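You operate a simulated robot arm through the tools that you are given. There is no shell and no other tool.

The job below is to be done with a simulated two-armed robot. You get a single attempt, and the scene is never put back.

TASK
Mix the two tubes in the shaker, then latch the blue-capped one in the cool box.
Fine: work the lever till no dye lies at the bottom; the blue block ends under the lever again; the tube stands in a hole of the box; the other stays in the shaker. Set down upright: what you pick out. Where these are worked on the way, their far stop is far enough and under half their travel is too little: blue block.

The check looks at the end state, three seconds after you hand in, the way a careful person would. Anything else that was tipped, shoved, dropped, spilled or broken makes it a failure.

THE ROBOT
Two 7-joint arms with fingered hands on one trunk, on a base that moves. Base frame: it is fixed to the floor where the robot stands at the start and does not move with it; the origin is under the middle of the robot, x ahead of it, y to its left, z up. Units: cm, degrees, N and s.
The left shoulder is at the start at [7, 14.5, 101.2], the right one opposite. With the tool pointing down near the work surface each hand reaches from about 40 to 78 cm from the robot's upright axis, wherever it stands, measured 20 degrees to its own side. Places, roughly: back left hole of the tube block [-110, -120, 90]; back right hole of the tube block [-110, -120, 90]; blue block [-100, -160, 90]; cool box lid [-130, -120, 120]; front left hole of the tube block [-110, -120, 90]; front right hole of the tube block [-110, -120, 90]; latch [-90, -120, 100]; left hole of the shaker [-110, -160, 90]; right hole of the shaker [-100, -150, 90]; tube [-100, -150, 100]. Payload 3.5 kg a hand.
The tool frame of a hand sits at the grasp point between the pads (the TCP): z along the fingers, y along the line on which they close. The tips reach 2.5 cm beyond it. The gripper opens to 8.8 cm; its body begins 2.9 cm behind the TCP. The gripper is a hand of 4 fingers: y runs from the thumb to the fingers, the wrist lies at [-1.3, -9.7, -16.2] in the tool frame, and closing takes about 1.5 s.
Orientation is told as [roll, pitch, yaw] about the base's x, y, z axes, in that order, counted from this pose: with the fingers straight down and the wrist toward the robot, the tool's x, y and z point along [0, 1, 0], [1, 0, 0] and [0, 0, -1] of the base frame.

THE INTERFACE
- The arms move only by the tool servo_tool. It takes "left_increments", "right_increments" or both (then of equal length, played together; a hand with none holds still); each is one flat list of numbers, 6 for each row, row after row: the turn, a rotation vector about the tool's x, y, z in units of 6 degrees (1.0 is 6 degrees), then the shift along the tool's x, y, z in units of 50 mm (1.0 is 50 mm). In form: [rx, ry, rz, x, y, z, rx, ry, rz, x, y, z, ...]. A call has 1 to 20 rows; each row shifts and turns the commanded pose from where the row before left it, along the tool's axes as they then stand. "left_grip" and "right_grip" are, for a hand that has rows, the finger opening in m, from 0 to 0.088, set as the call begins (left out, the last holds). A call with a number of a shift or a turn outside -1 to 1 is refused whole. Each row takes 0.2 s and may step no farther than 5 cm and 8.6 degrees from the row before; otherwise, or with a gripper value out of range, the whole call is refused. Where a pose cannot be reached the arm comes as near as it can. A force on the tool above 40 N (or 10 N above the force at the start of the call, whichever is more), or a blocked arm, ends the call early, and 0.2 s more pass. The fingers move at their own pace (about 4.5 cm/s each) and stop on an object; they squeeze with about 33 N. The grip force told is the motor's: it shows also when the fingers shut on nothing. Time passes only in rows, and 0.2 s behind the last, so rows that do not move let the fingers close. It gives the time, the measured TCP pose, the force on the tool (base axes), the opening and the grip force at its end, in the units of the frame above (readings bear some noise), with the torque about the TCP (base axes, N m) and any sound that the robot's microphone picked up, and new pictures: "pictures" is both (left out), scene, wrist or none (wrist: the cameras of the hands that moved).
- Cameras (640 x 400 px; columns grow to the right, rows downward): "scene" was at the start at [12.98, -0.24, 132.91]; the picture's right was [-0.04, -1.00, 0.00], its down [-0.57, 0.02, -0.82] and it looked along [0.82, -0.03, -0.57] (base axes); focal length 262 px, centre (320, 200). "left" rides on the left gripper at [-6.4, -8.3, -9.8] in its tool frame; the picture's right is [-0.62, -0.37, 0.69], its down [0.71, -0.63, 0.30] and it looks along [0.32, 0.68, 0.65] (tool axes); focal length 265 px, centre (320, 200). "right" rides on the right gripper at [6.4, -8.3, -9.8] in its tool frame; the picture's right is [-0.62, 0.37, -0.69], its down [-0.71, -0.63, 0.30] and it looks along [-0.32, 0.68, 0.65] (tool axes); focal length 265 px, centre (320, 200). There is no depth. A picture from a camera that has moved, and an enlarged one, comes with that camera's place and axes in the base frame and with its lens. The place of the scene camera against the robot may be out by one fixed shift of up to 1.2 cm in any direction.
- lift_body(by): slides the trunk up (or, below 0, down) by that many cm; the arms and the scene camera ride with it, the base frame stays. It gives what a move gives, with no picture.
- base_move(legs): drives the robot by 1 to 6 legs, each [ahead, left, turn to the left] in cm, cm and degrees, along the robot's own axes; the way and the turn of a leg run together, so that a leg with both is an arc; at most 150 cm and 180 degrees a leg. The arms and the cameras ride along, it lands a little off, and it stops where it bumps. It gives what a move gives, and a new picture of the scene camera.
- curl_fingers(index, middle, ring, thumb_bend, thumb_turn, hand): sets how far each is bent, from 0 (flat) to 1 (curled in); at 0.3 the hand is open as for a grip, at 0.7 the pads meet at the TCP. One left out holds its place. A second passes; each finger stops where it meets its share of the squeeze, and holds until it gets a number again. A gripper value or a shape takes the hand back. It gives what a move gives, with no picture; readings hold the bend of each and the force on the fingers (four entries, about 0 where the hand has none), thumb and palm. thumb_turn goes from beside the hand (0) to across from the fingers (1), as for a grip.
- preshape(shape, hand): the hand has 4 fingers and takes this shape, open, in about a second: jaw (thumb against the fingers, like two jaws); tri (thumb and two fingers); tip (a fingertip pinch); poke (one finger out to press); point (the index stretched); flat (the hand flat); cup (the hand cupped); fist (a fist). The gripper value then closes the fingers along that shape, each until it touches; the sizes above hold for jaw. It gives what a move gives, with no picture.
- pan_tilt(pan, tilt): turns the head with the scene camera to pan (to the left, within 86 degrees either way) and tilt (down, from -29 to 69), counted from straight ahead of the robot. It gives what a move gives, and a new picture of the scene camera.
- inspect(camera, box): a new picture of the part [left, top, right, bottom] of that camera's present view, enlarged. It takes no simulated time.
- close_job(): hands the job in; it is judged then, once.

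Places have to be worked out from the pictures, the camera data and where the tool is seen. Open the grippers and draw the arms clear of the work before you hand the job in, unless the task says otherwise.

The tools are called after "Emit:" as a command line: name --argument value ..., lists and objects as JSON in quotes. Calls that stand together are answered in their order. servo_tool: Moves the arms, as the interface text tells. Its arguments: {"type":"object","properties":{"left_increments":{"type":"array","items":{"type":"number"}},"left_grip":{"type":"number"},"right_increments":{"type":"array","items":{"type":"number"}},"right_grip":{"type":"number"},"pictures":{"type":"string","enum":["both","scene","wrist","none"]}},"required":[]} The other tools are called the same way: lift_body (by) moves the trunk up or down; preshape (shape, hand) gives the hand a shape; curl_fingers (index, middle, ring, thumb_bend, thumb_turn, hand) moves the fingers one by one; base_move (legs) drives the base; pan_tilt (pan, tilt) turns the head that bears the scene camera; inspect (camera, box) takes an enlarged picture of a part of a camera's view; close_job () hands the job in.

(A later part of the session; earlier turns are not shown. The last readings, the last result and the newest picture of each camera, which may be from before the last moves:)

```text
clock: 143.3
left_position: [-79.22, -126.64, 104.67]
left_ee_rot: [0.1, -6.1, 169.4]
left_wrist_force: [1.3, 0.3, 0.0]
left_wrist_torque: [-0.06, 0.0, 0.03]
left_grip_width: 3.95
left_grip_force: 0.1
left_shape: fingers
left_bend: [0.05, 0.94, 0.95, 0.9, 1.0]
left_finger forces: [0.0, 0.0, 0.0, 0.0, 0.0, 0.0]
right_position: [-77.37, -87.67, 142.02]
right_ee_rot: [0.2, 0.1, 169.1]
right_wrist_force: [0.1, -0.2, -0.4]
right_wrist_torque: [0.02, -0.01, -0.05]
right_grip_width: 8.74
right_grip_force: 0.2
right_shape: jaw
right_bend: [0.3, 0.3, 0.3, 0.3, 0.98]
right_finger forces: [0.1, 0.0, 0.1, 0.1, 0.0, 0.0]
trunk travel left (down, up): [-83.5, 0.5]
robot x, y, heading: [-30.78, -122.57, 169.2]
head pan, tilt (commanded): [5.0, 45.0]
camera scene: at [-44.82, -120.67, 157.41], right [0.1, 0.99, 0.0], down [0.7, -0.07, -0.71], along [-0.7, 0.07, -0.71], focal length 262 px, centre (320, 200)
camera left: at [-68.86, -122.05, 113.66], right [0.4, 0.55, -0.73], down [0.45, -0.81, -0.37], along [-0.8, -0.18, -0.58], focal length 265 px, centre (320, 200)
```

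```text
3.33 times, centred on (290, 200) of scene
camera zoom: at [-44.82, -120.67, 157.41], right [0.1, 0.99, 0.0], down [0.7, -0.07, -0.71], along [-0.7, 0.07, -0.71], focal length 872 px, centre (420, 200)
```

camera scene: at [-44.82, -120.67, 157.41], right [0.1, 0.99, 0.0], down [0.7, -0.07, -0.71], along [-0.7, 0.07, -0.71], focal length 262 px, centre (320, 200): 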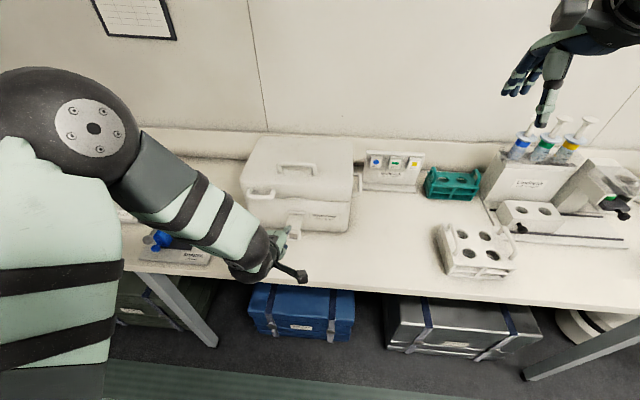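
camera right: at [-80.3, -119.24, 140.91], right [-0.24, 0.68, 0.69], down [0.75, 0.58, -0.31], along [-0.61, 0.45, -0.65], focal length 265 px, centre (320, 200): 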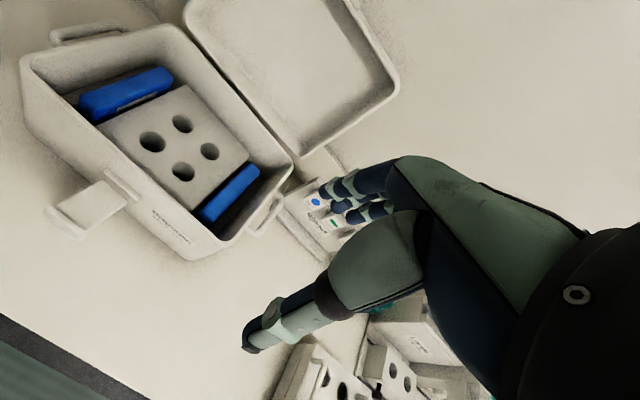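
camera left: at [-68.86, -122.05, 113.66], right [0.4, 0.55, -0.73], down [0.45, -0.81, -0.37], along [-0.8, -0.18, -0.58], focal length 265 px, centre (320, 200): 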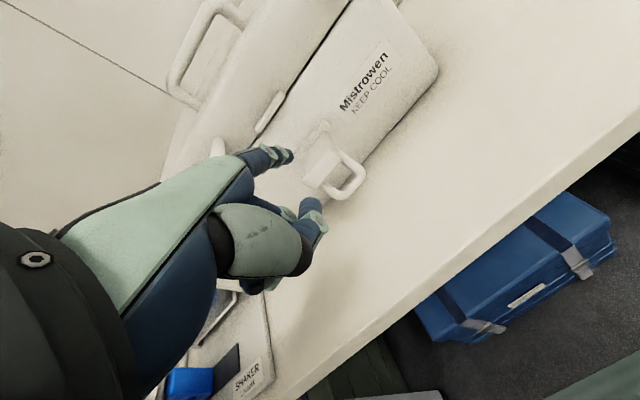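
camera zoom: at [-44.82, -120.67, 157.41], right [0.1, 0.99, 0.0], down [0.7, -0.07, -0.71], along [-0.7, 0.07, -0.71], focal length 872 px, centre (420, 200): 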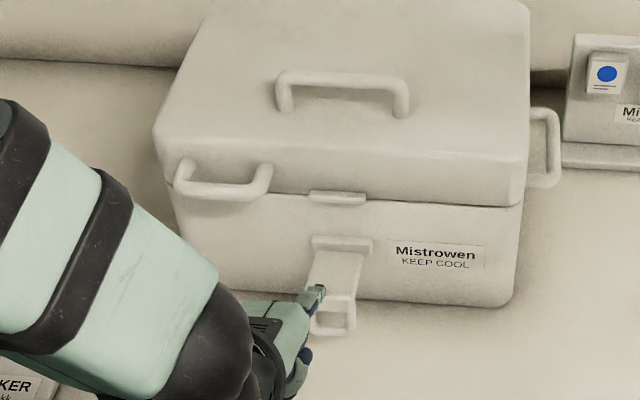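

Ring end ≈ (-89.35,-123.65,96.3), hanging ~4 cm beneath the ridge; my index tip is at ≈ (-86.7,-124.1,105.0), in line with it. I lower the tip to z≈93 in front of the ring and then slide it beneath.

Emit:
servo_tool --left_increments '[0, 0, 0, 0, -0.064, 0.5985, 0, 0, 0, 0, -0.064, 0.5985, 0, 0, 0, 0, -0.064, 0.5985, 0, 0, 0, 0, -0.064, 0.5985]' --pictures "both"

Emit:
inspect --camera "left" --box '[220, 60, 420, 260]'

Emit:
inspect --camera "scene" --box '[230, 170, 350, 280]'

```text
clock: 144.3
left_position: [-78.87, -126.86, 92.71]
left_ee_rot: [0.1, -5.9, 169.4]
left_wrist_force: [-0.3, 0.9, 0.5]
left_wrist_torque: [0.02, 0.02, -0.02]
left_grip_width: 3.98
left_grip_force: 0.1
left_shape: fingers
left_bend: [0.05, 0.94, 0.95, 0.9, 1.0]
left_finger forces: [0.1, 0.0, 0.0, 0.0, 0.0, 0.0]
right_position: [-77.18, -87.97, 142.14]
right_ee_rot: [0.1, -0.1, 169.1]
right_wrist_force: [-0.1, 0.2, 0.2]
right_wrist_torque: [0.03, 0.0, 0.02]
right_grip_width: 8.77
right_grip_force: 0.1
right_shape: jaw
right_bend: [0.3, 0.3, 0.3, 0.3, 0.98]
right_finger forces: [0.0, 0.0, 0.1, 0.0, 0.0, 0.1]
trunk travel left (down, up): [-83.5, 0.5]
robot x, y, heading: [-30.68, -122.88, 169.2]
head pan, tilt (commanded): [5.0, 45.0]
camera scene: at [-44.76, -120.99, 157.42], right [0.1, 0.99, 0.0], down [0.7, -0.07, -0.71], along [-0.7, 0.07, -0.71], focal length 262 px, centre (320, 200)
camera left: at [-68.56, -122.36, 101.67], right [0.4, 0.55, -0.73], down [0.45, -0.81, -0.37], along [-0.8, -0.18, -0.58], focal length 265 px, centre (320, 200)
```

scene: 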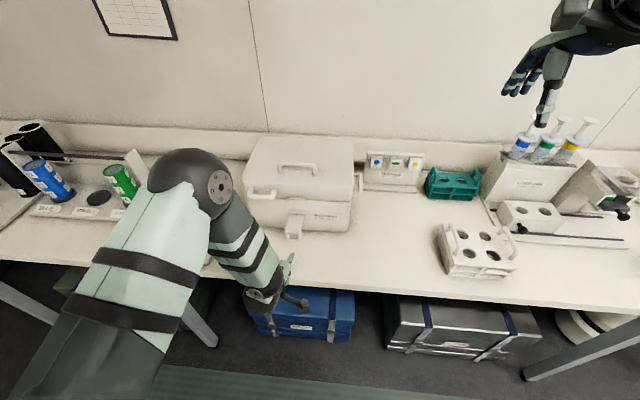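
left: 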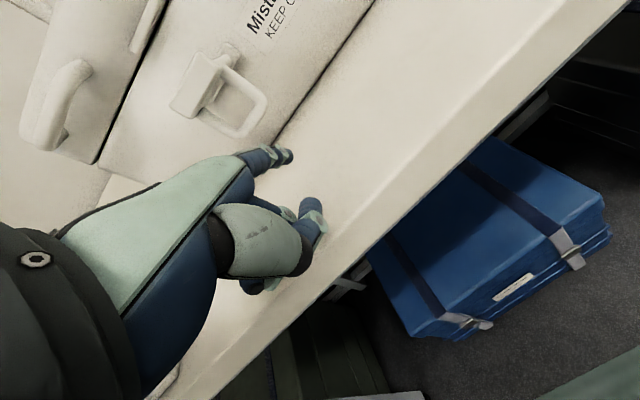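

```text
2.00 times, centred on (320, 160) of left
camera zoom: at [-68.56, -122.36, 101.67], right [0.4, 0.55, -0.73], down [0.45, -0.81, -0.37], along [-0.8, -0.18, -0.58], focal length 531 px, centre (320, 280)
```

zoom: 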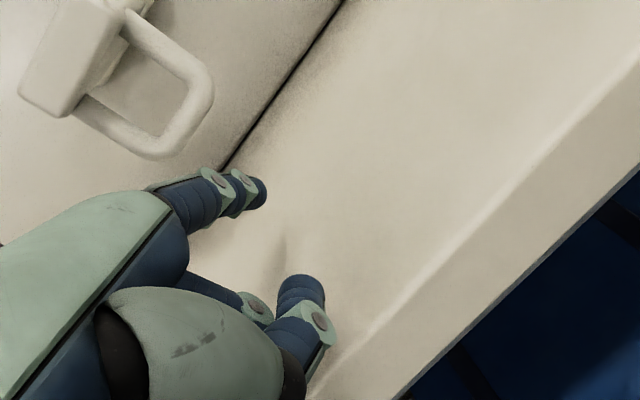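

```text
3.64 times, centred on (290, 225) of scene
camera zoom: at [-44.76, -120.99, 157.42], right [0.1, 0.99, 0.0], down [0.7, -0.07, -0.71], along [-0.7, 0.07, -0.71], focal length 951 px, centre (429, 109)
```

zoom: 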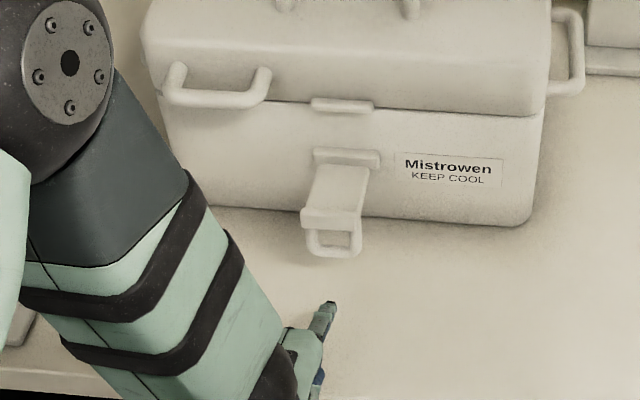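

Tip is in front of and below the ring. I slide it 4.4 cm forward beneath the ring.

Emit:
servo_tool --left_increments '[0, 0, 0, 0, 0.29, 0.031, 0, 0, 0, 0, 0.29, 0.031, 0, 0, 0, 0, 0.29, 0.031]' --pictures "wrist"

Emit:
inspect --camera "left" --box '[180, 60, 380, 260]'

Emit:
inspect --camera "scene" --box '[230, 170, 350, 280]'

```text
clock: 145.1
left_position: [-83.24, -126.01, 92.91]
left_ee_rot: [0.1, -5.9, 169.2]
left_wrist_force: [0.6, 0.3, 0.2]
left_wrist_torque: [0.02, 0.0, -0.01]
left_grip_width: 3.97
left_grip_force: 0.0
left_shape: fingers
left_bend: [0.05, 0.94, 0.95, 0.9, 1.0]
left_finger forces: [0.0, 0.0, 0.1, 0.1, 0.0, 0.0]
right_position: [-77.22, -87.94, 142.0]
right_ee_rot: [0.1, 0.0, 169.2]
right_wrist_force: [-0.3, 0.7, -0.6]
right_wrist_torque: [-0.01, 0.01, -0.01]
right_grip_width: 8.76
right_grip_force: 0.0
right_shape: jaw
right_bend: [0.3, 0.3, 0.3, 0.3, 0.98]
right_finger forces: [0.0, 0.0, 0.1, 0.1, 0.1, 0.0]
trunk travel left (down, up): [-83.5, 0.5]
robot x, y, heading: [-30.87, -122.51, 168.9]
head pan, tilt (commanded): [5.0, 45.0]
camera left: at [-72.84, -121.44, 101.76], right [0.4, 0.55, -0.73], down [0.45, -0.81, -0.37], along [-0.79, -0.18, -0.58], focal length 265 px, centre (320, 200)
```

left: 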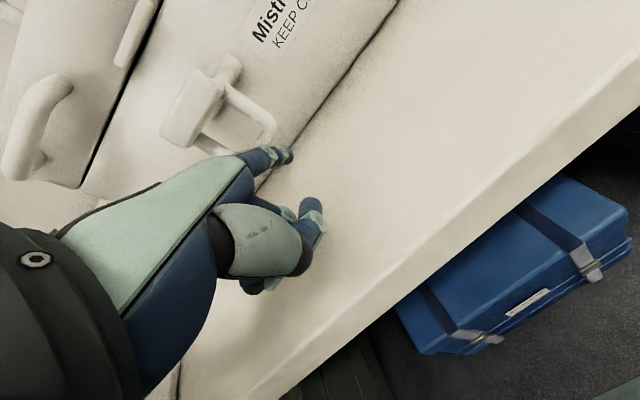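

```text
2.00 times, centred on (280, 160) of left
camera zoom: at [-72.84, -121.44, 101.76], right [0.4, 0.55, -0.73], down [0.45, -0.81, -0.37], along [-0.79, -0.18, -0.58], focal length 531 px, centre (400, 280)
```

zoom: 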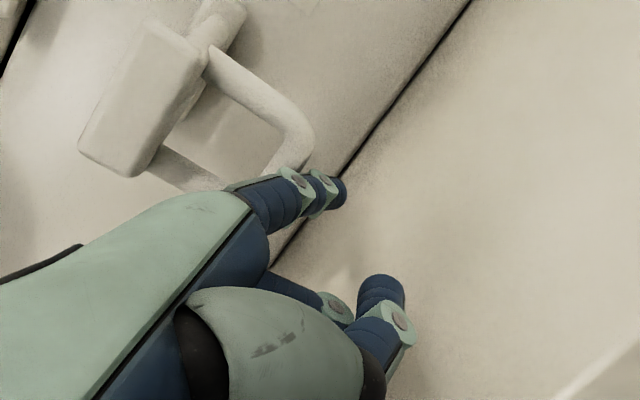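

```text
3.64 times, centred on (290, 225) of scene
camera zoom: at [-44.71, -120.94, 157.42], right [0.1, 0.99, 0.0], down [0.7, -0.07, -0.71], along [-0.7, 0.07, -0.71], focal length 951 px, centre (429, 109)
```

zoom: 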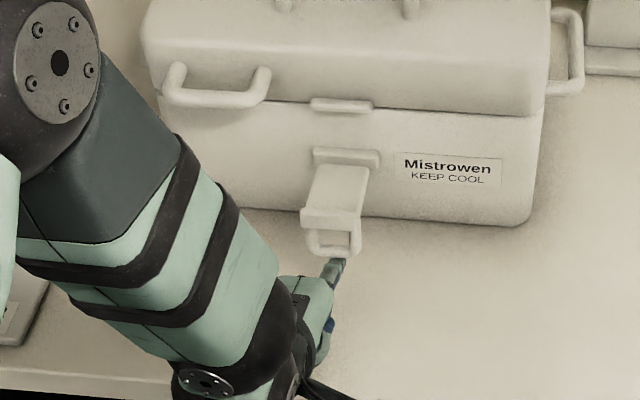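

The fingertip is just beneath the ring's lower bar. I lift it 4 cm, creeping slightly forward.

Emit:
servo_tool --left_increments '[0, 0, 0, 0, 0.06, -0.195, 0, 0, 0, 0, 0.06, -0.195, 0, 0, 0, 0, 0.06, -0.195, 0, 0, 0, 0, 0.04, -0.195]' --pictures "wrist"

Emit:
inspect --camera "left" --box '[180, 60, 380, 260]'

Emit:
inspect --camera "scene" --box '[230, 170, 350, 280]'

```text
clock: 146.1
left_position: [-84.01, -125.93, 96.83]
left_ee_rot: [0.1, -6.2, 169.5]
left_wrist_force: [0.5, 1.2, -0.4]
left_wrist_torque: [-0.03, 0.03, 0.0]
left_grip_width: 3.94
left_grip_force: 0.1
left_shape: fingers
left_bend: [0.05, 0.94, 0.95, 0.9, 1.0]
left_finger forces: [0.0, 0.0, 0.0, 0.0, 0.0, 0.0]
right_position: [-77.15, -88.07, 142.15]
right_ee_rot: [0.1, 0.0, 169.1]
right_wrist_force: [1.0, 0.2, 0.6]
right_wrist_torque: [0.01, -0.04, 0.01]
right_grip_width: 8.76
right_grip_force: 0.0
right_shape: jaw
right_bend: [0.3, 0.3, 0.3, 0.3, 0.98]
right_finger forces: [0.0, 0.1, 0.0, 0.0, 0.0, 0.0]
trunk travel left (down, up): [-83.5, 0.5]
robot x, y, heading: [-30.66, -123.09, 169.2]
head pan, tilt (commanded): [5.0, 45.0]
camera left: at [-73.65, -121.37, 105.75], right [0.4, 0.55, -0.73], down [0.45, -0.81, -0.37], along [-0.8, -0.18, -0.58], focal length 265 px, centre (320, 200)
```

left: 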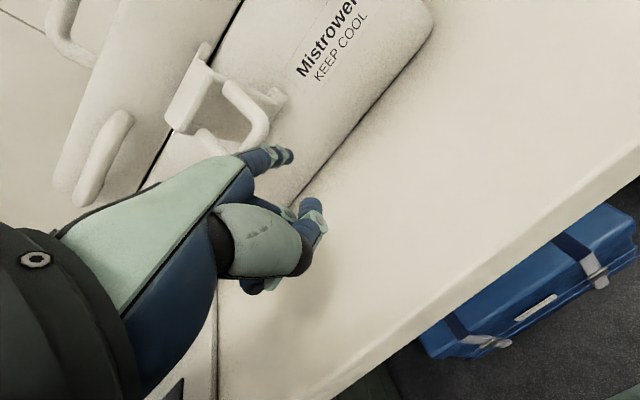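

```text
2.00 times, centred on (280, 160) of left
camera zoom: at [-73.65, -121.37, 105.75], right [0.4, 0.55, -0.73], down [0.45, -0.81, -0.37], along [-0.8, -0.18, -0.58], focal length 531 px, centre (400, 280)
```

zoom: 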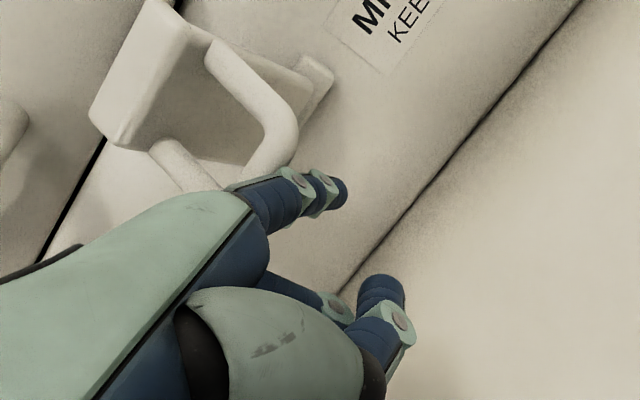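

```text
3.64 times, centred on (290, 225) of scene
camera zoom: at [-44.67, -120.96, 157.42], right [0.1, 0.99, 0.0], down [0.7, -0.07, -0.71], along [-0.7, 0.07, -0.71], focal length 951 px, centre (429, 109)
```

zoom: 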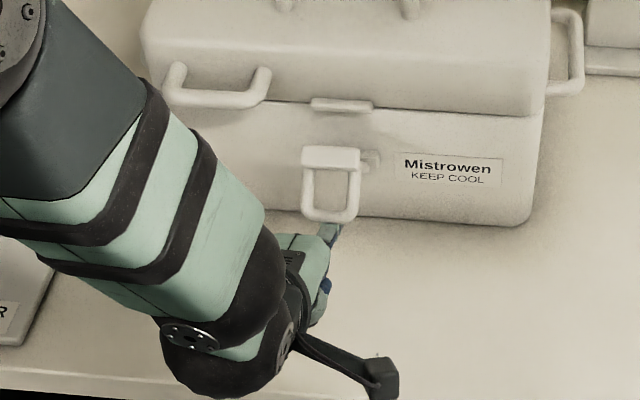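

The flap is swinging up on the fingertip. I go on lifting, creeping forward.

Emit:
servo_tool --left_increments '[0, 0, 0, 0, 0.05, -0.195, 0, 0, 0, 0, 0.05, -0.195, 0, 0, 0, 0, 0.06, -0.195]' --pictures "wrist"

Emit:
inspect --camera "left" --box '[150, 20, 380, 260]'

Emit:
inspect --camera "scene" --box '[230, 170, 350, 280]'

```text
clock: 146.9
left_position: [-84.29, -125.81, 99.65]
left_ee_rot: [0.1, -6.0, 169.4]
left_wrist_force: [0.0, 0.4, -0.2]
left_wrist_torque: [-0.01, 0.0, 0.0]
left_grip_width: 3.97
left_grip_force: 0.0
left_shape: fingers
left_bend: [0.05, 0.94, 0.95, 0.9, 1.0]
left_finger forces: [0.0, 0.1, 0.0, 0.0, 0.0, 0.0]
right_position: [-77.12, -87.97, 142.16]
right_ee_rot: [0.1, -0.2, 169.1]
right_wrist_force: [0.3, -0.2, 0.5]
right_wrist_torque: [-0.01, -0.03, 0.02]
right_grip_width: 8.74
right_grip_force: 0.1
right_shape: jaw
right_bend: [0.3, 0.3, 0.3, 0.3, 0.98]
right_finger forces: [0.0, 0.1, 0.0, 0.1, 0.1, 0.0]
trunk travel left (down, up): [-83.5, 0.5]
robot x, y, heading: [-30.66, -122.56, 169.3]
head pan, tilt (commanded): [5.0, 45.0]
camera left: at [-73.94, -121.3, 108.61], right [0.4, 0.55, -0.73], down [0.45, -0.81, -0.37], along [-0.8, -0.18, -0.58], focal length 265 px, centre (320, 200)
```

left: 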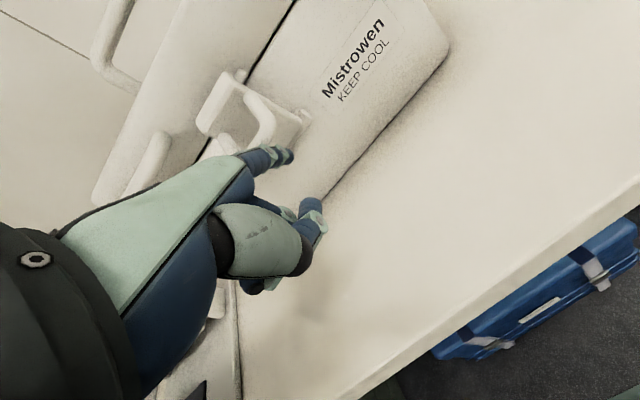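

```text
1.67 times, centred on (265, 140) of left
camera zoom: at [-73.94, -121.3, 108.61], right [0.4, 0.55, -0.73], down [0.45, -0.81, -0.37], along [-0.8, -0.18, -0.58], focal length 442 px, centre (412, 300)
```

zoom: 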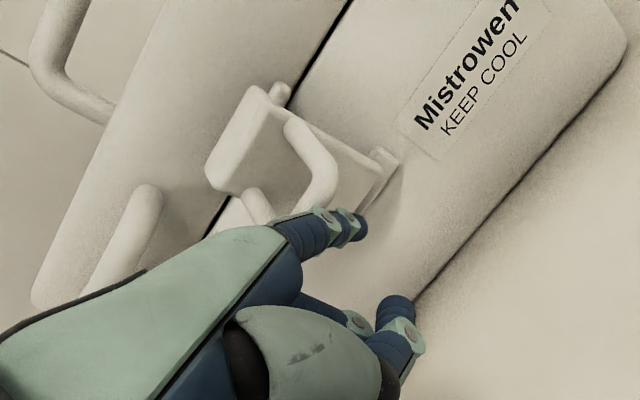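

```text
3.64 times, centred on (290, 225) of scene
camera zoom: at [-44.63, -120.97, 157.42], right [0.1, 0.99, 0.0], down [0.7, -0.07, -0.71], along [-0.7, 0.07, -0.71], focal length 951 px, centre (429, 109)
```

zoom: 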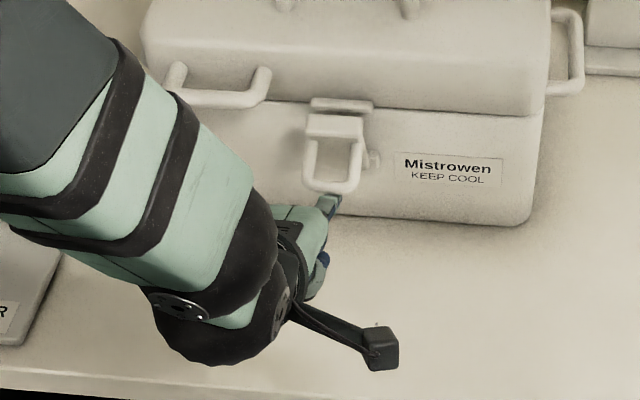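

The ridge nears the strike on the lid. I lift and push a little further forward.

Emit:
servo_tool --left_increments '[0, 0, 0, 0, 0.08, -0.16, 0, 0, 0, 0, 0.09, -0.16, 0, 0, 0, 0, 0.1, -0.14]' --pictures "wrist"

Emit:
inspect --camera "left" --box '[150, 20, 380, 260]'

Emit:
inspect --camera "scene" --box '[230, 170, 350, 280]'

```text
clock: 147.7
left_position: [-85.53, -125.63, 102.31]
left_ee_rot: [0.1, -6.0, 169.3]
left_wrist_force: [-1.1, 0.6, -0.8]
left_wrist_torque: [0.01, -0.04, -0.01]
left_grip_width: 3.94
left_grip_force: 0.0
left_shape: fingers
left_bend: [0.05, 0.94, 0.95, 0.9, 1.0]
left_finger forces: [0.0, 0.1, 0.0, 0.1, 0.0, 0.0]
right_position: [-77.21, -88.01, 142.16]
right_ee_rot: [0.0, 0.0, 169.1]
right_wrist_force: [-0.5, -1.0, -0.5]
right_wrist_torque: [-0.03, 0.01, 0.01]
right_grip_width: 8.75
right_grip_force: 0.0
right_shape: jaw
right_bend: [0.3, 0.3, 0.3, 0.3, 0.98]
right_finger forces: [0.1, 0.0, 0.0, 0.1, 0.0, 0.0]
trunk travel left (down, up): [-83.5, 0.5]
robot x, y, heading: [-30.56, -122.77, 169.3]
head pan, tilt (commanded): [5.0, 45.0]
camera left: at [-75.14, -121.04, 111.1], right [0.4, 0.55, -0.73], down [0.45, -0.81, -0.37], along [-0.8, -0.18, -0.58], focal length 265 px, centre (320, 200)
```

left: 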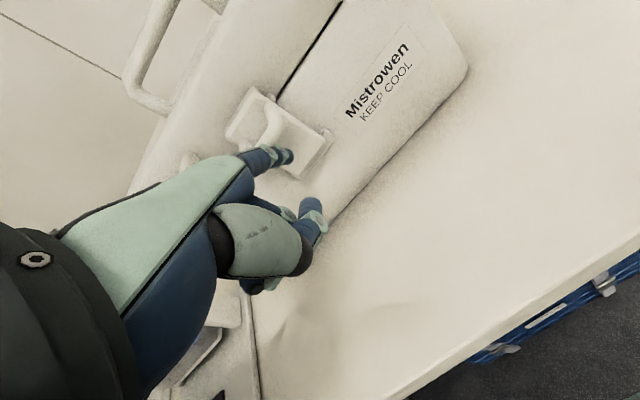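

```text
1.67 times, centred on (265, 140) of left
camera zoom: at [-75.14, -121.04, 111.1], right [0.4, 0.55, -0.73], down [0.45, -0.81, -0.37], along [-0.8, -0.18, -0.58], focal length 442 px, centre (412, 300)
```

zoom: 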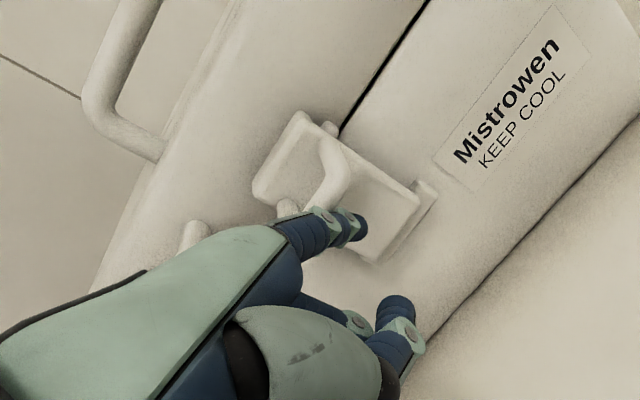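

```text
3.64 times, centred on (290, 225) of scene
camera zoom: at [-44.68, -120.96, 157.42], right [0.1, 0.99, 0.0], down [0.7, -0.07, -0.71], along [-0.7, 0.07, -0.71], focal length 951 px, centre (429, 109)
```

zoom: 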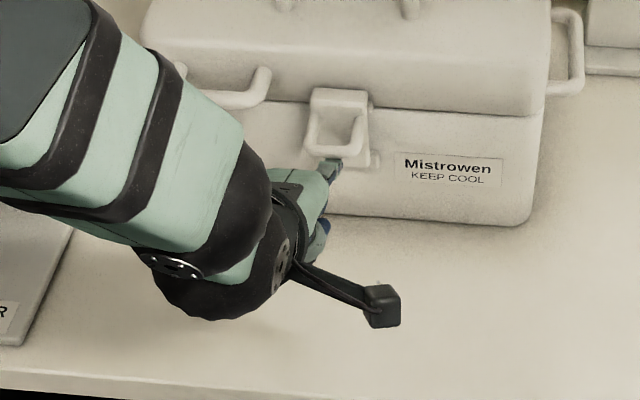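

The plate is almost upright over the strike. I now press forward with the fingertip to seat it.

Emit:
servo_tool --left_increments '[0, 0, 0, 0, 0.12, -0.04, 0, 0, 0, 0, 0.12, -0.04, 0, 0, 0, 0, 0.12, -0.04, 0, 0, 0, 0, 0.1, 0]' --pictures "wrist"

Emit:
inspect --camera "left" --box '[150, 20, 380, 260]'

Emit:
inspect --camera "scene" --box '[230, 170, 350, 280]'

```text
clock: 148.7
left_position: [-87.2, -125.26, 103.02]
left_ee_rot: [0.2, -5.9, 169.3]
left_wrist_force: [18.8, -2.6, -5.9]
left_wrist_torque: [-0.06, -0.03, -0.26]
left_grip_width: 2.33
left_grip_force: 9.2
left_shape: fingers
left_bend: [0.19, 0.94, 0.95, 0.9, 1.0]
left_finger forces: [19.4, 0.0, 0.0, 0.0, 0.0, 0.1]
right_position: [-76.64, -88.12, 142.32]
right_ee_rot: [0.1, -0.1, 169.2]
right_wrist_force: [0.0, 0.1, -0.4]
right_wrist_torque: [0.0, -0.01, 0.0]
right_grip_width: 8.78
right_grip_force: 0.1
right_shape: jaw
right_bend: [0.3, 0.3, 0.3, 0.3, 0.98]
right_finger forces: [0.0, 0.0, 0.0, 0.0, 0.1, 0.0]
trunk travel left (down, up): [-83.5, 0.5]
robot x, y, heading: [-30.88, -123.13, 169.2]
head pan, tilt (commanded): [5.0, 45.0]
camera left: at [-76.77, -120.74, 112.0], right [0.4, 0.55, -0.73], down [0.45, -0.81, -0.36], along [-0.79, -0.18, -0.58], focal length 265 px, centre (320, 200)
```

left: 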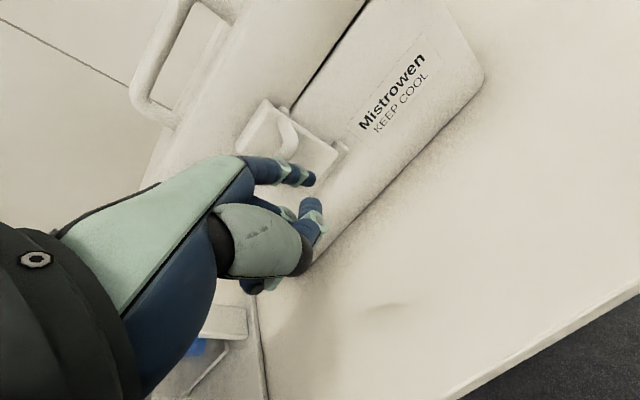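

```text
1.67 times, centred on (265, 140) of left
camera zoom: at [-76.77, -120.74, 112.0], right [0.4, 0.55, -0.73], down [0.45, -0.81, -0.36], along [-0.79, -0.18, -0.58], focal length 442 px, centre (412, 300)
```

zoom: 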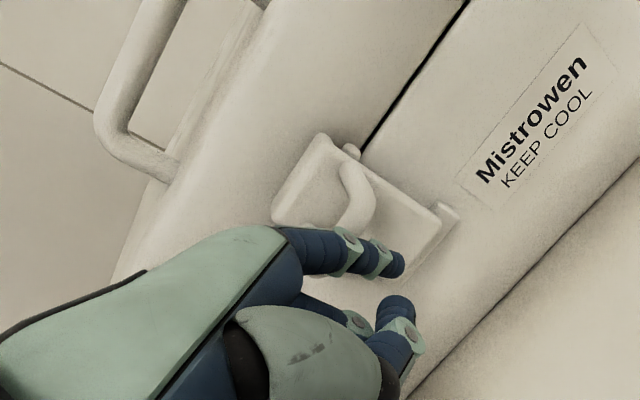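

```text
3.64 times, centred on (290, 225) of scene
camera zoom: at [-44.14, -121.06, 157.46], right [0.1, 0.99, 0.0], down [0.7, -0.07, -0.71], along [-0.71, 0.07, -0.7], focal length 951 px, centre (429, 109)
```

zoom: 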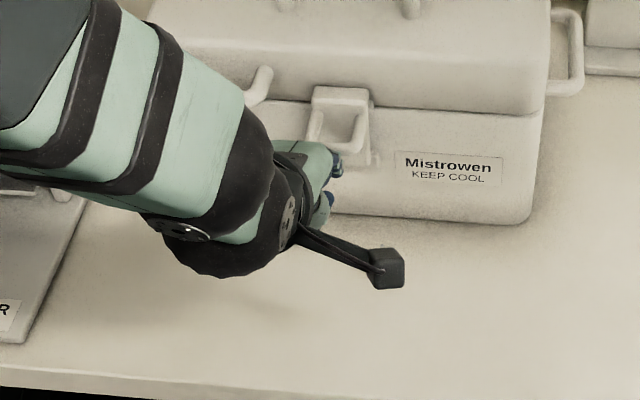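

The plate is pressed home (19 N). I ease the finger back and see whether the latch stays up.

Emit:
servo_tool --left_increments '[0, 0, 0, 0, -0.1, 0, 0, 0, 0, 0, -0.2, 0.1, 0, 0, 0, 0, -0.4, 0.2, 0, 0, 0, 0, -0.6, 0.2]' --pictures "wrist"

Emit:
inspect --camera "left" --box '[150, 0, 400, 200]'

Emit:
inspect --camera "scene" --box '[230, 150, 350, 260]'

```text
clock: 149.7
left_position: [-81.55, -126.09, 100.02]
left_ee_rot: [0.2, -6.3, 169.4]
left_wrist_force: [0.6, -0.2, 0.2]
left_wrist_torque: [0.0, 0.02, 0.0]
left_grip_width: 3.94
left_grip_force: 0.0
left_shape: fingers
left_bend: [0.05, 0.94, 0.95, 0.9, 1.0]
left_finger forces: [0.0, 0.1, 0.1, 0.1, 0.1, 0.1]
right_position: [-77.12, -87.88, 142.03]
right_ee_rot: [0.1, -0.2, 169.2]
right_wrist_force: [-0.4, 0.5, 0.1]
right_wrist_torque: [0.01, 0.0, -0.02]
right_grip_width: 8.76
right_grip_force: 0.0
right_shape: jaw
right_bend: [0.3, 0.3, 0.3, 0.3, 0.98]
right_finger forces: [0.0, 0.0, 0.0, 0.0, 0.0, 0.1]
trunk travel left (down, up): [-83.5, 0.5]
robot x, y, heading: [-30.86, -122.7, 169.2]
head pan, tilt (commanded): [5.0, 45.0]
camera left: at [-71.12, -121.6, 108.78], right [0.4, 0.55, -0.73], down [0.45, -0.81, -0.37], along [-0.8, -0.18, -0.58], focal length 265 px, centre (320, 200)
```

left: 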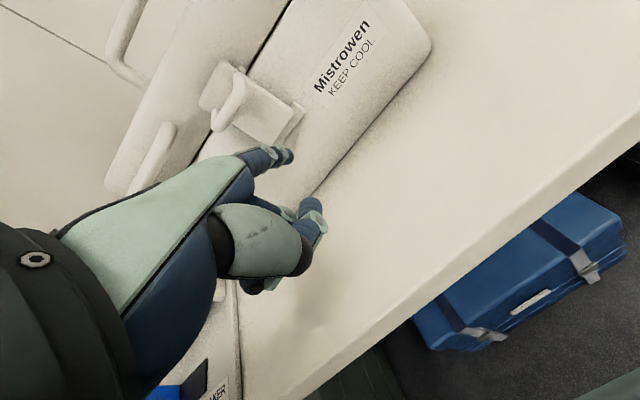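

```text
2.00 times, centred on (275, 100) of left
camera zoom: at [-71.12, -121.6, 108.78], right [0.4, 0.55, -0.73], down [0.45, -0.81, -0.37], along [-0.8, -0.18, -0.58], focal length 531 px, centre (410, 400)
```

zoom: 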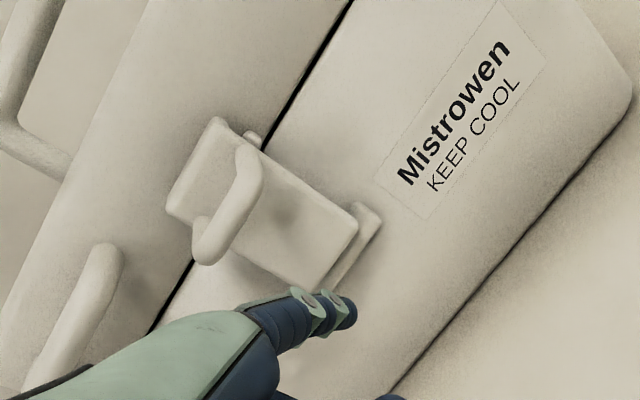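

```text
3.64 times, centred on (290, 205) of scene
camera zoom: at [-44.62, -120.92, 157.43], right [0.1, 0.99, 0.0], down [0.7, -0.07, -0.71], along [-0.7, 0.07, -0.71], focal length 951 px, centre (429, 182)
```

zoom: 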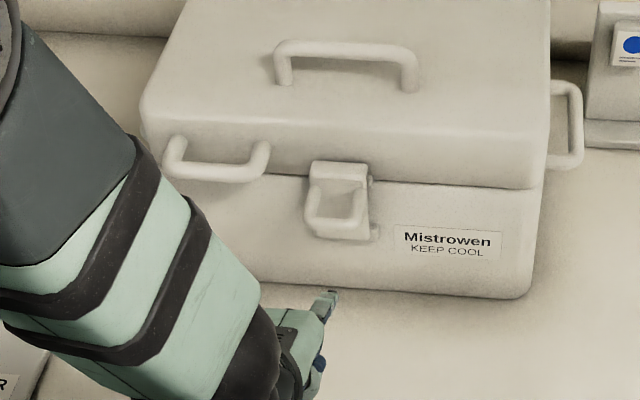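

The latch stays up with its hook over the strike. I draw the hand back and up, open it, and look at the whole scene.

Emit:
servo_tool --left_increments '[0, 0, 0, 0, -0.7, 0, 0, 0, 0, 0, -0.4, -0.6, 0, 0, 0, 0, 0, -0.9, 0, 0, 0, 0, 0, -0.9, 0, 0, 0, 0.4, 0, -0.9, 0, 0, 0, 0.6, 0, -0.6]' --pictures "none"

Emit:
preshape --shape "jaw" --hand "left"

Emit:
pan_tilt --pan 5 --tilt 40

Emit:
inspect --camera "scene" --box '[220, 130, 370, 260]'

```text
clock: 151.1
left_position: [-75.19, -132.97, 118.9]
left_ee_rot: [0.0, -6.1, 169.3]
left_wrist_force: [-0.1, -0.4, 0.1]
left_wrist_torque: [0.03, 0.03, 0.02]
left_grip_width: 3.96
left_grip_force: 0.0
left_shape: fingers
left_bend: [0.05, 0.94, 0.95, 0.9, 1.0]
left_finger forces: [0.0, 0.1, 0.1, 0.0, 0.1, 0.0]
right_position: [-77.23, -88.57, 142.25]
right_ee_rot: [-0.2, 0.0, 169.2]
right_wrist_force: [-0.8, -0.5, 0.5]
right_wrist_torque: [0.02, -0.03, 0.03]
right_grip_width: 8.77
right_grip_force: 0.1
right_shape: jaw
right_bend: [0.3, 0.3, 0.3, 0.3, 0.98]
right_finger forces: [0.0, 0.0, 0.0, 0.0, 0.1, 0.1]
trunk travel left (down, up): [-83.5, 0.5]
robot x, y, heading: [-30.41, -122.85, 169.0]
head pan, tilt (commanded): [5.0, 45.0]
```

```text
clock: 152.0
left_position: [-75.38, -132.37, 118.81]
left_ee_rot: [0.2, -6.0, 169.4]
left_wrist_force: [0.4, -0.6, 0.9]
left_wrist_torque: [0.04, 0.01, -0.03]
left_grip_width: 8.78
left_grip_force: 0.0
left_shape: jaw
left_bend: [0.3, 0.3, 0.3, 0.3, 0.98]
left_finger forces: [0.0, 0.0, 0.1, 0.0, 0.0, 0.0]
right_position: [-77.09, -87.99, 142.1]
right_ee_rot: [0.1, 0.1, 169.2]
right_wrist_force: [0.1, -0.2, 0.4]
right_wrist_torque: [-0.01, -0.03, 0.02]
right_grip_width: 8.77
right_grip_force: 0.1
right_shape: jaw
right_bend: [0.3, 0.3, 0.3, 0.3, 0.98]
right_finger forces: [0.1, 0.0, 0.0, 0.0, 0.0, 0.0]
trunk travel left (down, up): [-83.5, 0.5]
robot x, y, heading: [-31.19, -122.96, 169.3]
head pan, tilt (commanded): [5.0, 45.0]
```

```text
clock: 152.7
left_position: [-75.22, -132.27, 118.84]
left_ee_rot: [0.2, -6.0, 169.4]
left_wrist_force: [-0.1, 0.3, 0.0]
left_wrist_torque: [0.0, -0.02, 0.0]
left_grip_width: 8.78
left_grip_force: 0.0
left_shape: jaw
left_bend: [0.3, 0.3, 0.3, 0.3, 0.98]
left_finger forces: [0.0, 0.0, 0.0, 0.0, 0.0, 0.1]
right_position: [-77.14, -87.98, 142.01]
right_ee_rot: [0.1, 0.0, 169.1]
right_wrist_force: [0.1, -0.2, -0.2]
right_wrist_torque: [0.0, 0.01, -0.01]
right_grip_width: 8.77
right_grip_force: 0.0
right_shape: jaw
right_bend: [0.3, 0.3, 0.3, 0.3, 0.98]
right_finger forces: [0.1, 0.0, 0.1, 0.0, 0.0, 0.1]
trunk travel left (down, up): [-83.5, 0.5]
robot x, y, heading: [-30.72, -122.86, 169.4]
head pan, tilt (commanded): [5.0, 40.0]
camera scene: at [-45.04, -120.88, 158.14], right [0.1, 0.99, 0.0], down [0.64, -0.07, -0.77], along [-0.76, 0.08, -0.64], focal length 262 px, centre (320, 200)
```

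scene: 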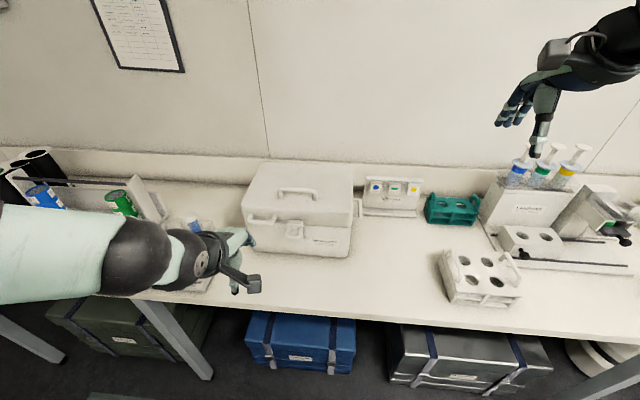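

```text
3.08 times, centred on (295, 195) of scene
camera zoom: at [-45.04, -120.88, 158.14], right [0.1, 0.99, 0.0], down [0.64, -0.07, -0.77], along [-0.76, 0.08, -0.64], focal length 805 px, centre (397, 215)
```

zoom: 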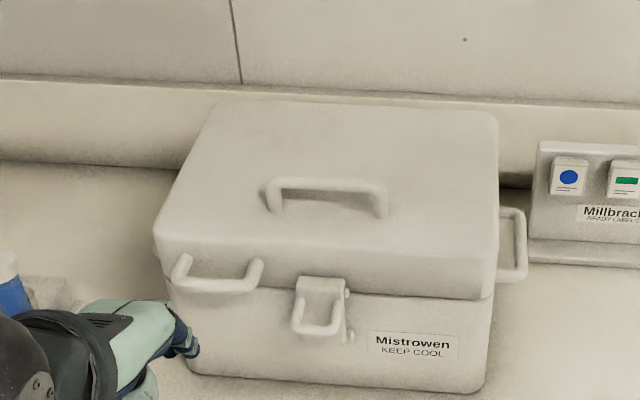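

The box is closed and latched. I check the latch from the side with the left wrist camera, and the shaker with the head turned left.

Emit:
servo_tool --left_increments '[0, 0, 0, 0, -0.4, -0.4]' --pictures "wrist"

Emit:
base_move --legs '[[-15, 0, 0]]'

Emit:
pan_tilt --pan 18 --tilt 38

```text
clock: 153.1
left_position: [-73.61, -132.94, 120.84]
left_ee_rot: [0.0, -5.7, 169.3]
left_wrist_force: [0.3, -1.4, 0.0]
left_wrist_torque: [0.0, -0.04, -0.02]
left_grip_width: 8.77
left_grip_force: 0.1
left_shape: jaw
left_bend: [0.3, 0.3, 0.3, 0.3, 0.98]
left_finger forces: [0.0, 0.0, 0.0, 0.1, 0.1, 0.0]
left hand out of reach, approached as far as the arm can: row 1
right_position: [-77.16, -88.38, 142.06]
right_ee_rot: [-0.1, 0.1, 169.2]
right_wrist_force: [0.3, -0.4, 0.3]
right_wrist_torque: [0.0, -0.02, 0.01]
right_grip_width: 8.75
right_grip_force: 0.0
right_shape: jaw
right_bend: [0.3, 0.3, 0.3, 0.3, 0.98]
right_finger forces: [0.0, 0.0, 0.0, 0.0, 0.0, 0.0]
trunk travel left (down, up): [-83.5, 0.5]
robot x, y, heading: [-30.8, -123.2, 169.4]
head pan, tilt (commanded): [5.0, 40.0]
camera left: at [-63.39, -128.43, 129.81], right [0.41, 0.56, -0.73], down [0.46, -0.81, -0.37], along [-0.79, -0.18, -0.58], focal length 265 px, centre (320, 200)
```

left: 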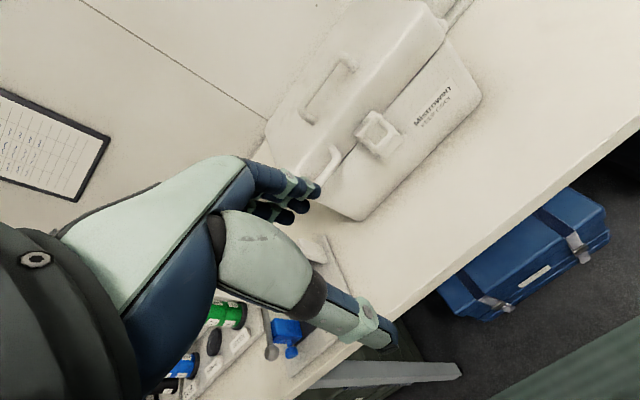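

```text
clock: 154.4
left_position: [-59.63, -135.42, 120.7]
left_ee_rot: [0.1, -5.8, 169.4]
left_wrist_force: [-0.4, 1.0, -0.7]
left_wrist_torque: [-0.01, 0.0, 0.0]
left_grip_width: 8.75
left_grip_force: 0.1
left_shape: jaw
left_bend: [0.3, 0.3, 0.3, 0.3, 0.98]
left_finger forces: [0.0, 0.0, 0.0, 0.0, 0.1, 0.1]
right_position: [-63.24, -90.67, 141.99]
right_ee_rot: [0.1, 0.1, 169.2]
right_wrist_force: [-0.3, -0.6, -1.0]
right_wrist_torque: [-0.02, -0.02, 0.04]
right_grip_width: 8.76
right_grip_force: 0.1
right_shape: jaw
right_bend: [0.3, 0.3, 0.3, 0.3, 0.98]
right_finger forces: [0.0, 0.0, 0.0, 0.0, 0.0, 0.0]
trunk travel left (down, up): [-83.5, 0.5]
robot x, y, heading: [-16.63, -125.75, 169.3]
head pan, tilt (commanded): [5.0, 40.0]
camera scene: at [-31.09, -123.65, 158.11], right [0.1, 0.99, 0.0], down [0.64, -0.07, -0.76], along [-0.76, 0.08, -0.65], focal length 262 px, centre (320, 200)
```

scene: 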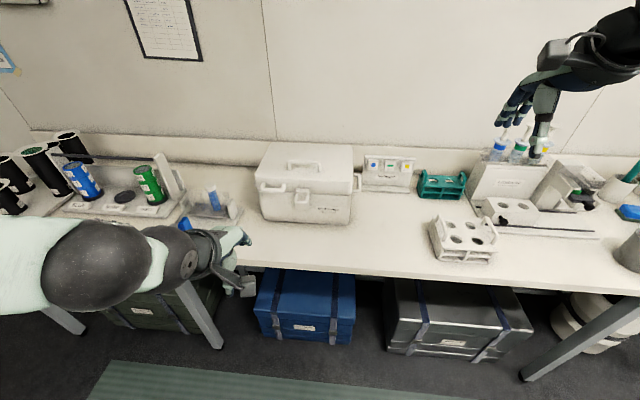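

```text
clock: 155.2
left_position: [-59.26, -135.4, 121.03]
left_ee_rot: [0.2, -5.7, 169.5]
left_wrist_force: [0.6, 0.8, 1.4]
left_wrist_torque: [-0.02, -0.01, 0.0]
left_grip_width: 8.74
left_grip_force: 0.1
left_shape: jaw
left_bend: [0.3, 0.3, 0.3, 0.3, 0.98]
left_finger forces: [0.0, 0.0, 0.0, 0.0, 0.0, 0.0]
right_position: [-62.8, -90.8, 142.16]
right_ee_rot: [0.0, 0.0, 169.2]
right_wrist_force: [0.8, -0.2, -0.1]
right_wrist_torque: [-0.03, 0.01, 0.0]
right_grip_width: 8.78
right_grip_force: 0.1
right_shape: jaw
right_bend: [0.3, 0.3, 0.3, 0.3, 0.98]
right_finger forces: [0.0, 0.1, 0.0, 0.0, 0.0, 0.0]
trunk travel left (down, up): [-83.5, 0.5]
robot x, y, heading: [-16.46, -125.24, 169.0]
head pan, tilt (commanded): [18.0, 38.0]
camera scene: at [-30.75, -125.63, 158.45], right [-0.12, 0.99, 0.0], down [0.61, 0.08, -0.79], along [-0.78, -0.1, -0.62], focal length 262 px, centre (320, 200)
```

scene: 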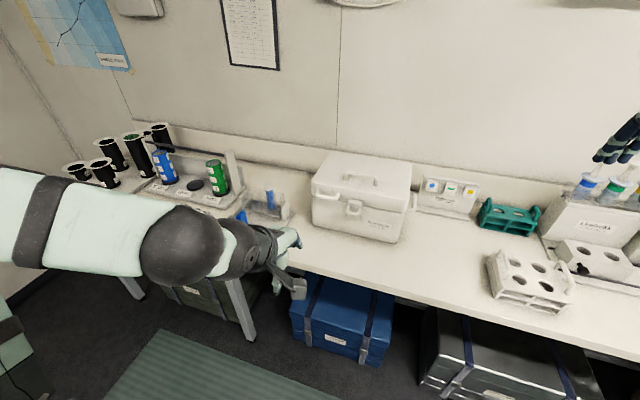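

I shift the base left so that the shaker stands between my arms, for a final check.

Emit:
base_move --legs '[[0, 32, 0]]'

Emit:
pan_tilt --pan 0 --tilt 38

Emit:
inspect --camera "scene" --box '[260, 120, 380, 240]'

Emit:
inspect --camera "scene" --box '[360, 120, 500, 260]'

```text
clock: 157.3
left_position: [-65.29, -165.82, 120.99]
left_ee_rot: [0.3, -5.9, 169.1]
left_wrist_force: [0.0, -0.1, -0.2]
left_wrist_torque: [-0.02, 0.03, -0.02]
left_grip_width: 8.8
left_grip_force: 0.1
left_shape: jaw
left_bend: [0.3, 0.3, 0.3, 0.3, 0.98]
left_finger forces: [0.0, 0.1, 0.1, 0.0, 0.0, 0.0]
right_position: [-68.65, -121.06, 142.1]
right_ee_rot: [0.1, 0.0, 169.0]
right_wrist_force: [0.2, 0.5, -0.3]
right_wrist_torque: [-0.04, -0.01, 0.0]
right_grip_width: 8.74
right_grip_force: 0.1
right_shape: jaw
right_bend: [0.3, 0.3, 0.3, 0.3, 0.98]
right_finger forces: [0.0, 0.0, 0.0, 0.0, 0.1, 0.1]
trunk travel left (down, up): [-83.5, 0.5]
robot x, y, heading: [-22.28, -156.63, 168.9]
head pan, tilt (commanded): [18.0, 38.0]
camera scene: at [-36.69, -156.11, 158.45], right [-0.12, 0.99, 0.0], down [0.61, 0.07, -0.79], along [-0.78, -0.1, -0.62], focal length 262 px, centre (320, 200)
```

scene: 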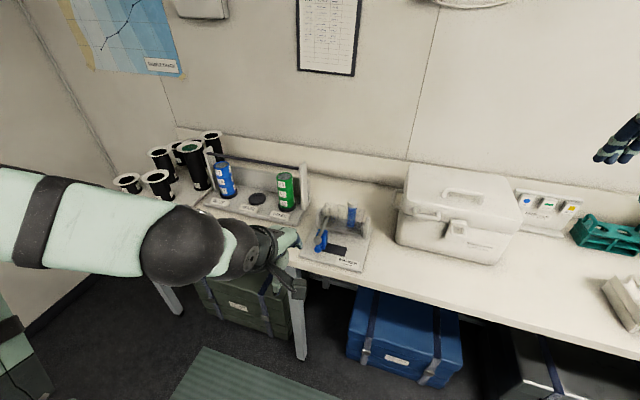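

```text
clock: 158.1
left_position: [-65.31, -166.11, 120.94]
left_ee_rot: [0.2, -5.7, 169.1]
left_wrist_force: [0.1, -1.1, 0.3]
left_wrist_torque: [-0.01, -0.01, 0.0]
left_grip_width: 8.8
left_grip_force: 0.1
left_shape: jaw
left_bend: [0.3, 0.3, 0.3, 0.3, 0.98]
left_finger forces: [0.0, 0.0, 0.0, 0.0, 0.0, 0.1]
right_position: [-68.66, -121.45, 141.94]
right_ee_rot: [0.2, 0.0, 168.9]
right_wrist_force: [0.3, 0.5, 0.3]
right_wrist_torque: [0.01, -0.03, 0.0]
right_grip_width: 8.79
right_grip_force: 0.1
right_shape: jaw
right_bend: [0.3, 0.3, 0.3, 0.3, 0.98]
right_finger forces: [0.1, 0.0, 0.0, 0.0, 0.0, 0.0]
trunk travel left (down, up): [-83.5, 0.5]
robot x, y, heading: [-22.3, -156.21, 169.0]
head pan, tilt (commanded): [0.0, 38.0]
camera scene: at [-36.68, -153.81, 158.45], right [0.19, 0.98, 0.0], down [0.6, -0.12, -0.79], along [-0.77, 0.15, -0.62], focal length 262 px, centre (320, 200)
```

scene: 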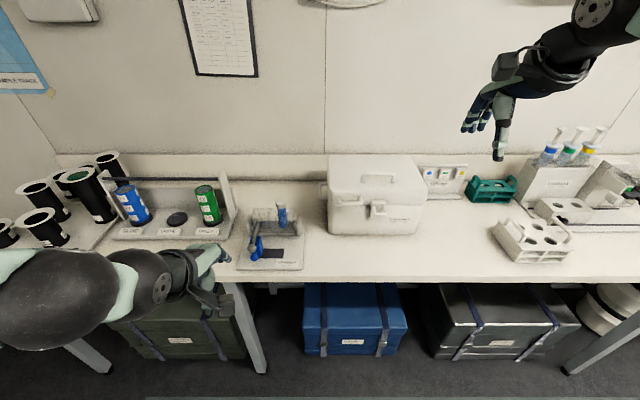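

```text
3.33 times, centred on (320, 180) of scene
camera zoom: at [-36.68, -153.81, 158.45], right [0.19, 0.98, 0.0], down [0.6, -0.12, -0.79], along [-0.77, 0.15, -0.62], focal length 872 px, centre (320, 267)
```

zoom: 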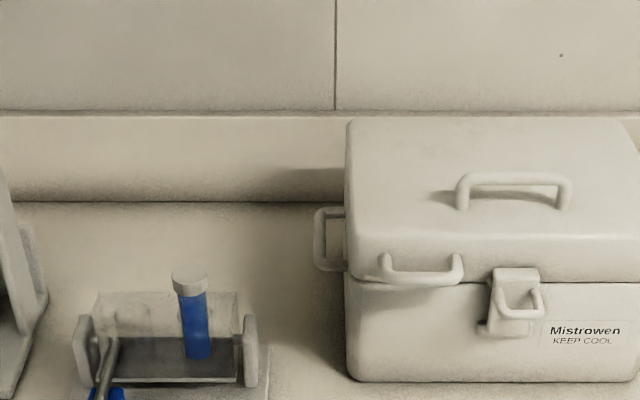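

```text
2.86 times, centred on (430, 190) of scene
camera zoom: at [-36.68, -153.81, 158.45], right [0.19, 0.98, 0.0], down [0.6, -0.12, -0.79], along [-0.77, 0.15, -0.62], focal length 748 px, centre (6, 229)
```

zoom: 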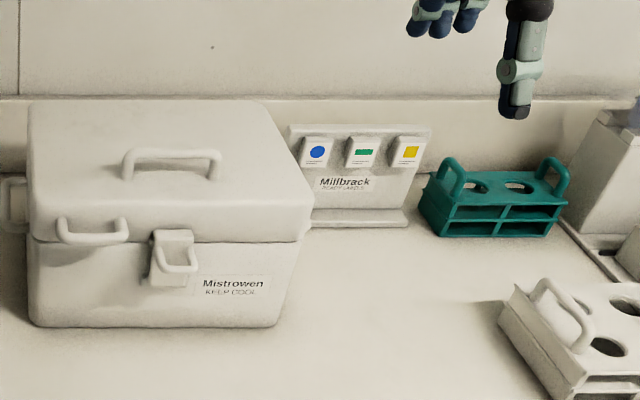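

Emit:
inspect --camera "scene" --box '[220, 180, 330, 290]'

Emit:
inspect --camera "scene" --box '[330, 170, 430, 250]'

```text
3.64 times, centred on (275, 235) of scene
camera zoom: at [-36.68, -153.81, 158.45], right [0.19, 0.98, 0.0], down [0.6, -0.12, -0.79], along [-0.77, 0.15, -0.62], focal length 951 px, centre (484, 73)
```

zoom: 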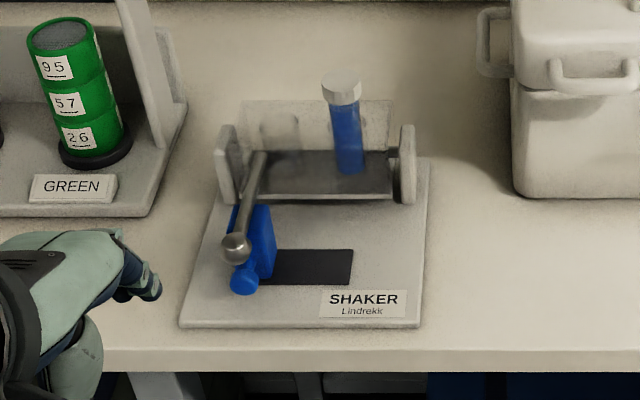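

```text
5.00 times, centred on (380, 210) of scene
camera zoom: at [-36.68, -153.81, 158.45], right [0.19, 0.98, 0.0], down [0.6, -0.12, -0.79], along [-0.77, 0.15, -0.62], focal length 1308 px, centre (20, 150)
```

zoom: 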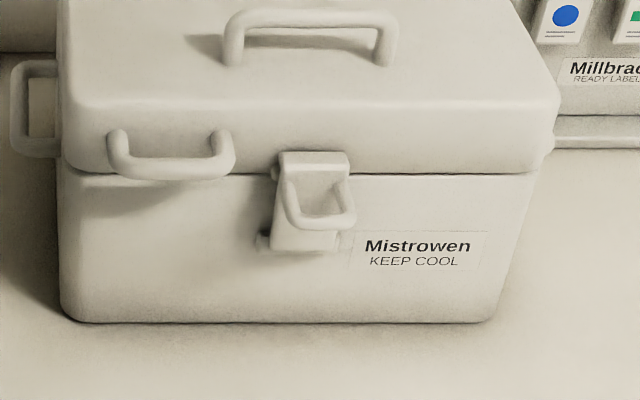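

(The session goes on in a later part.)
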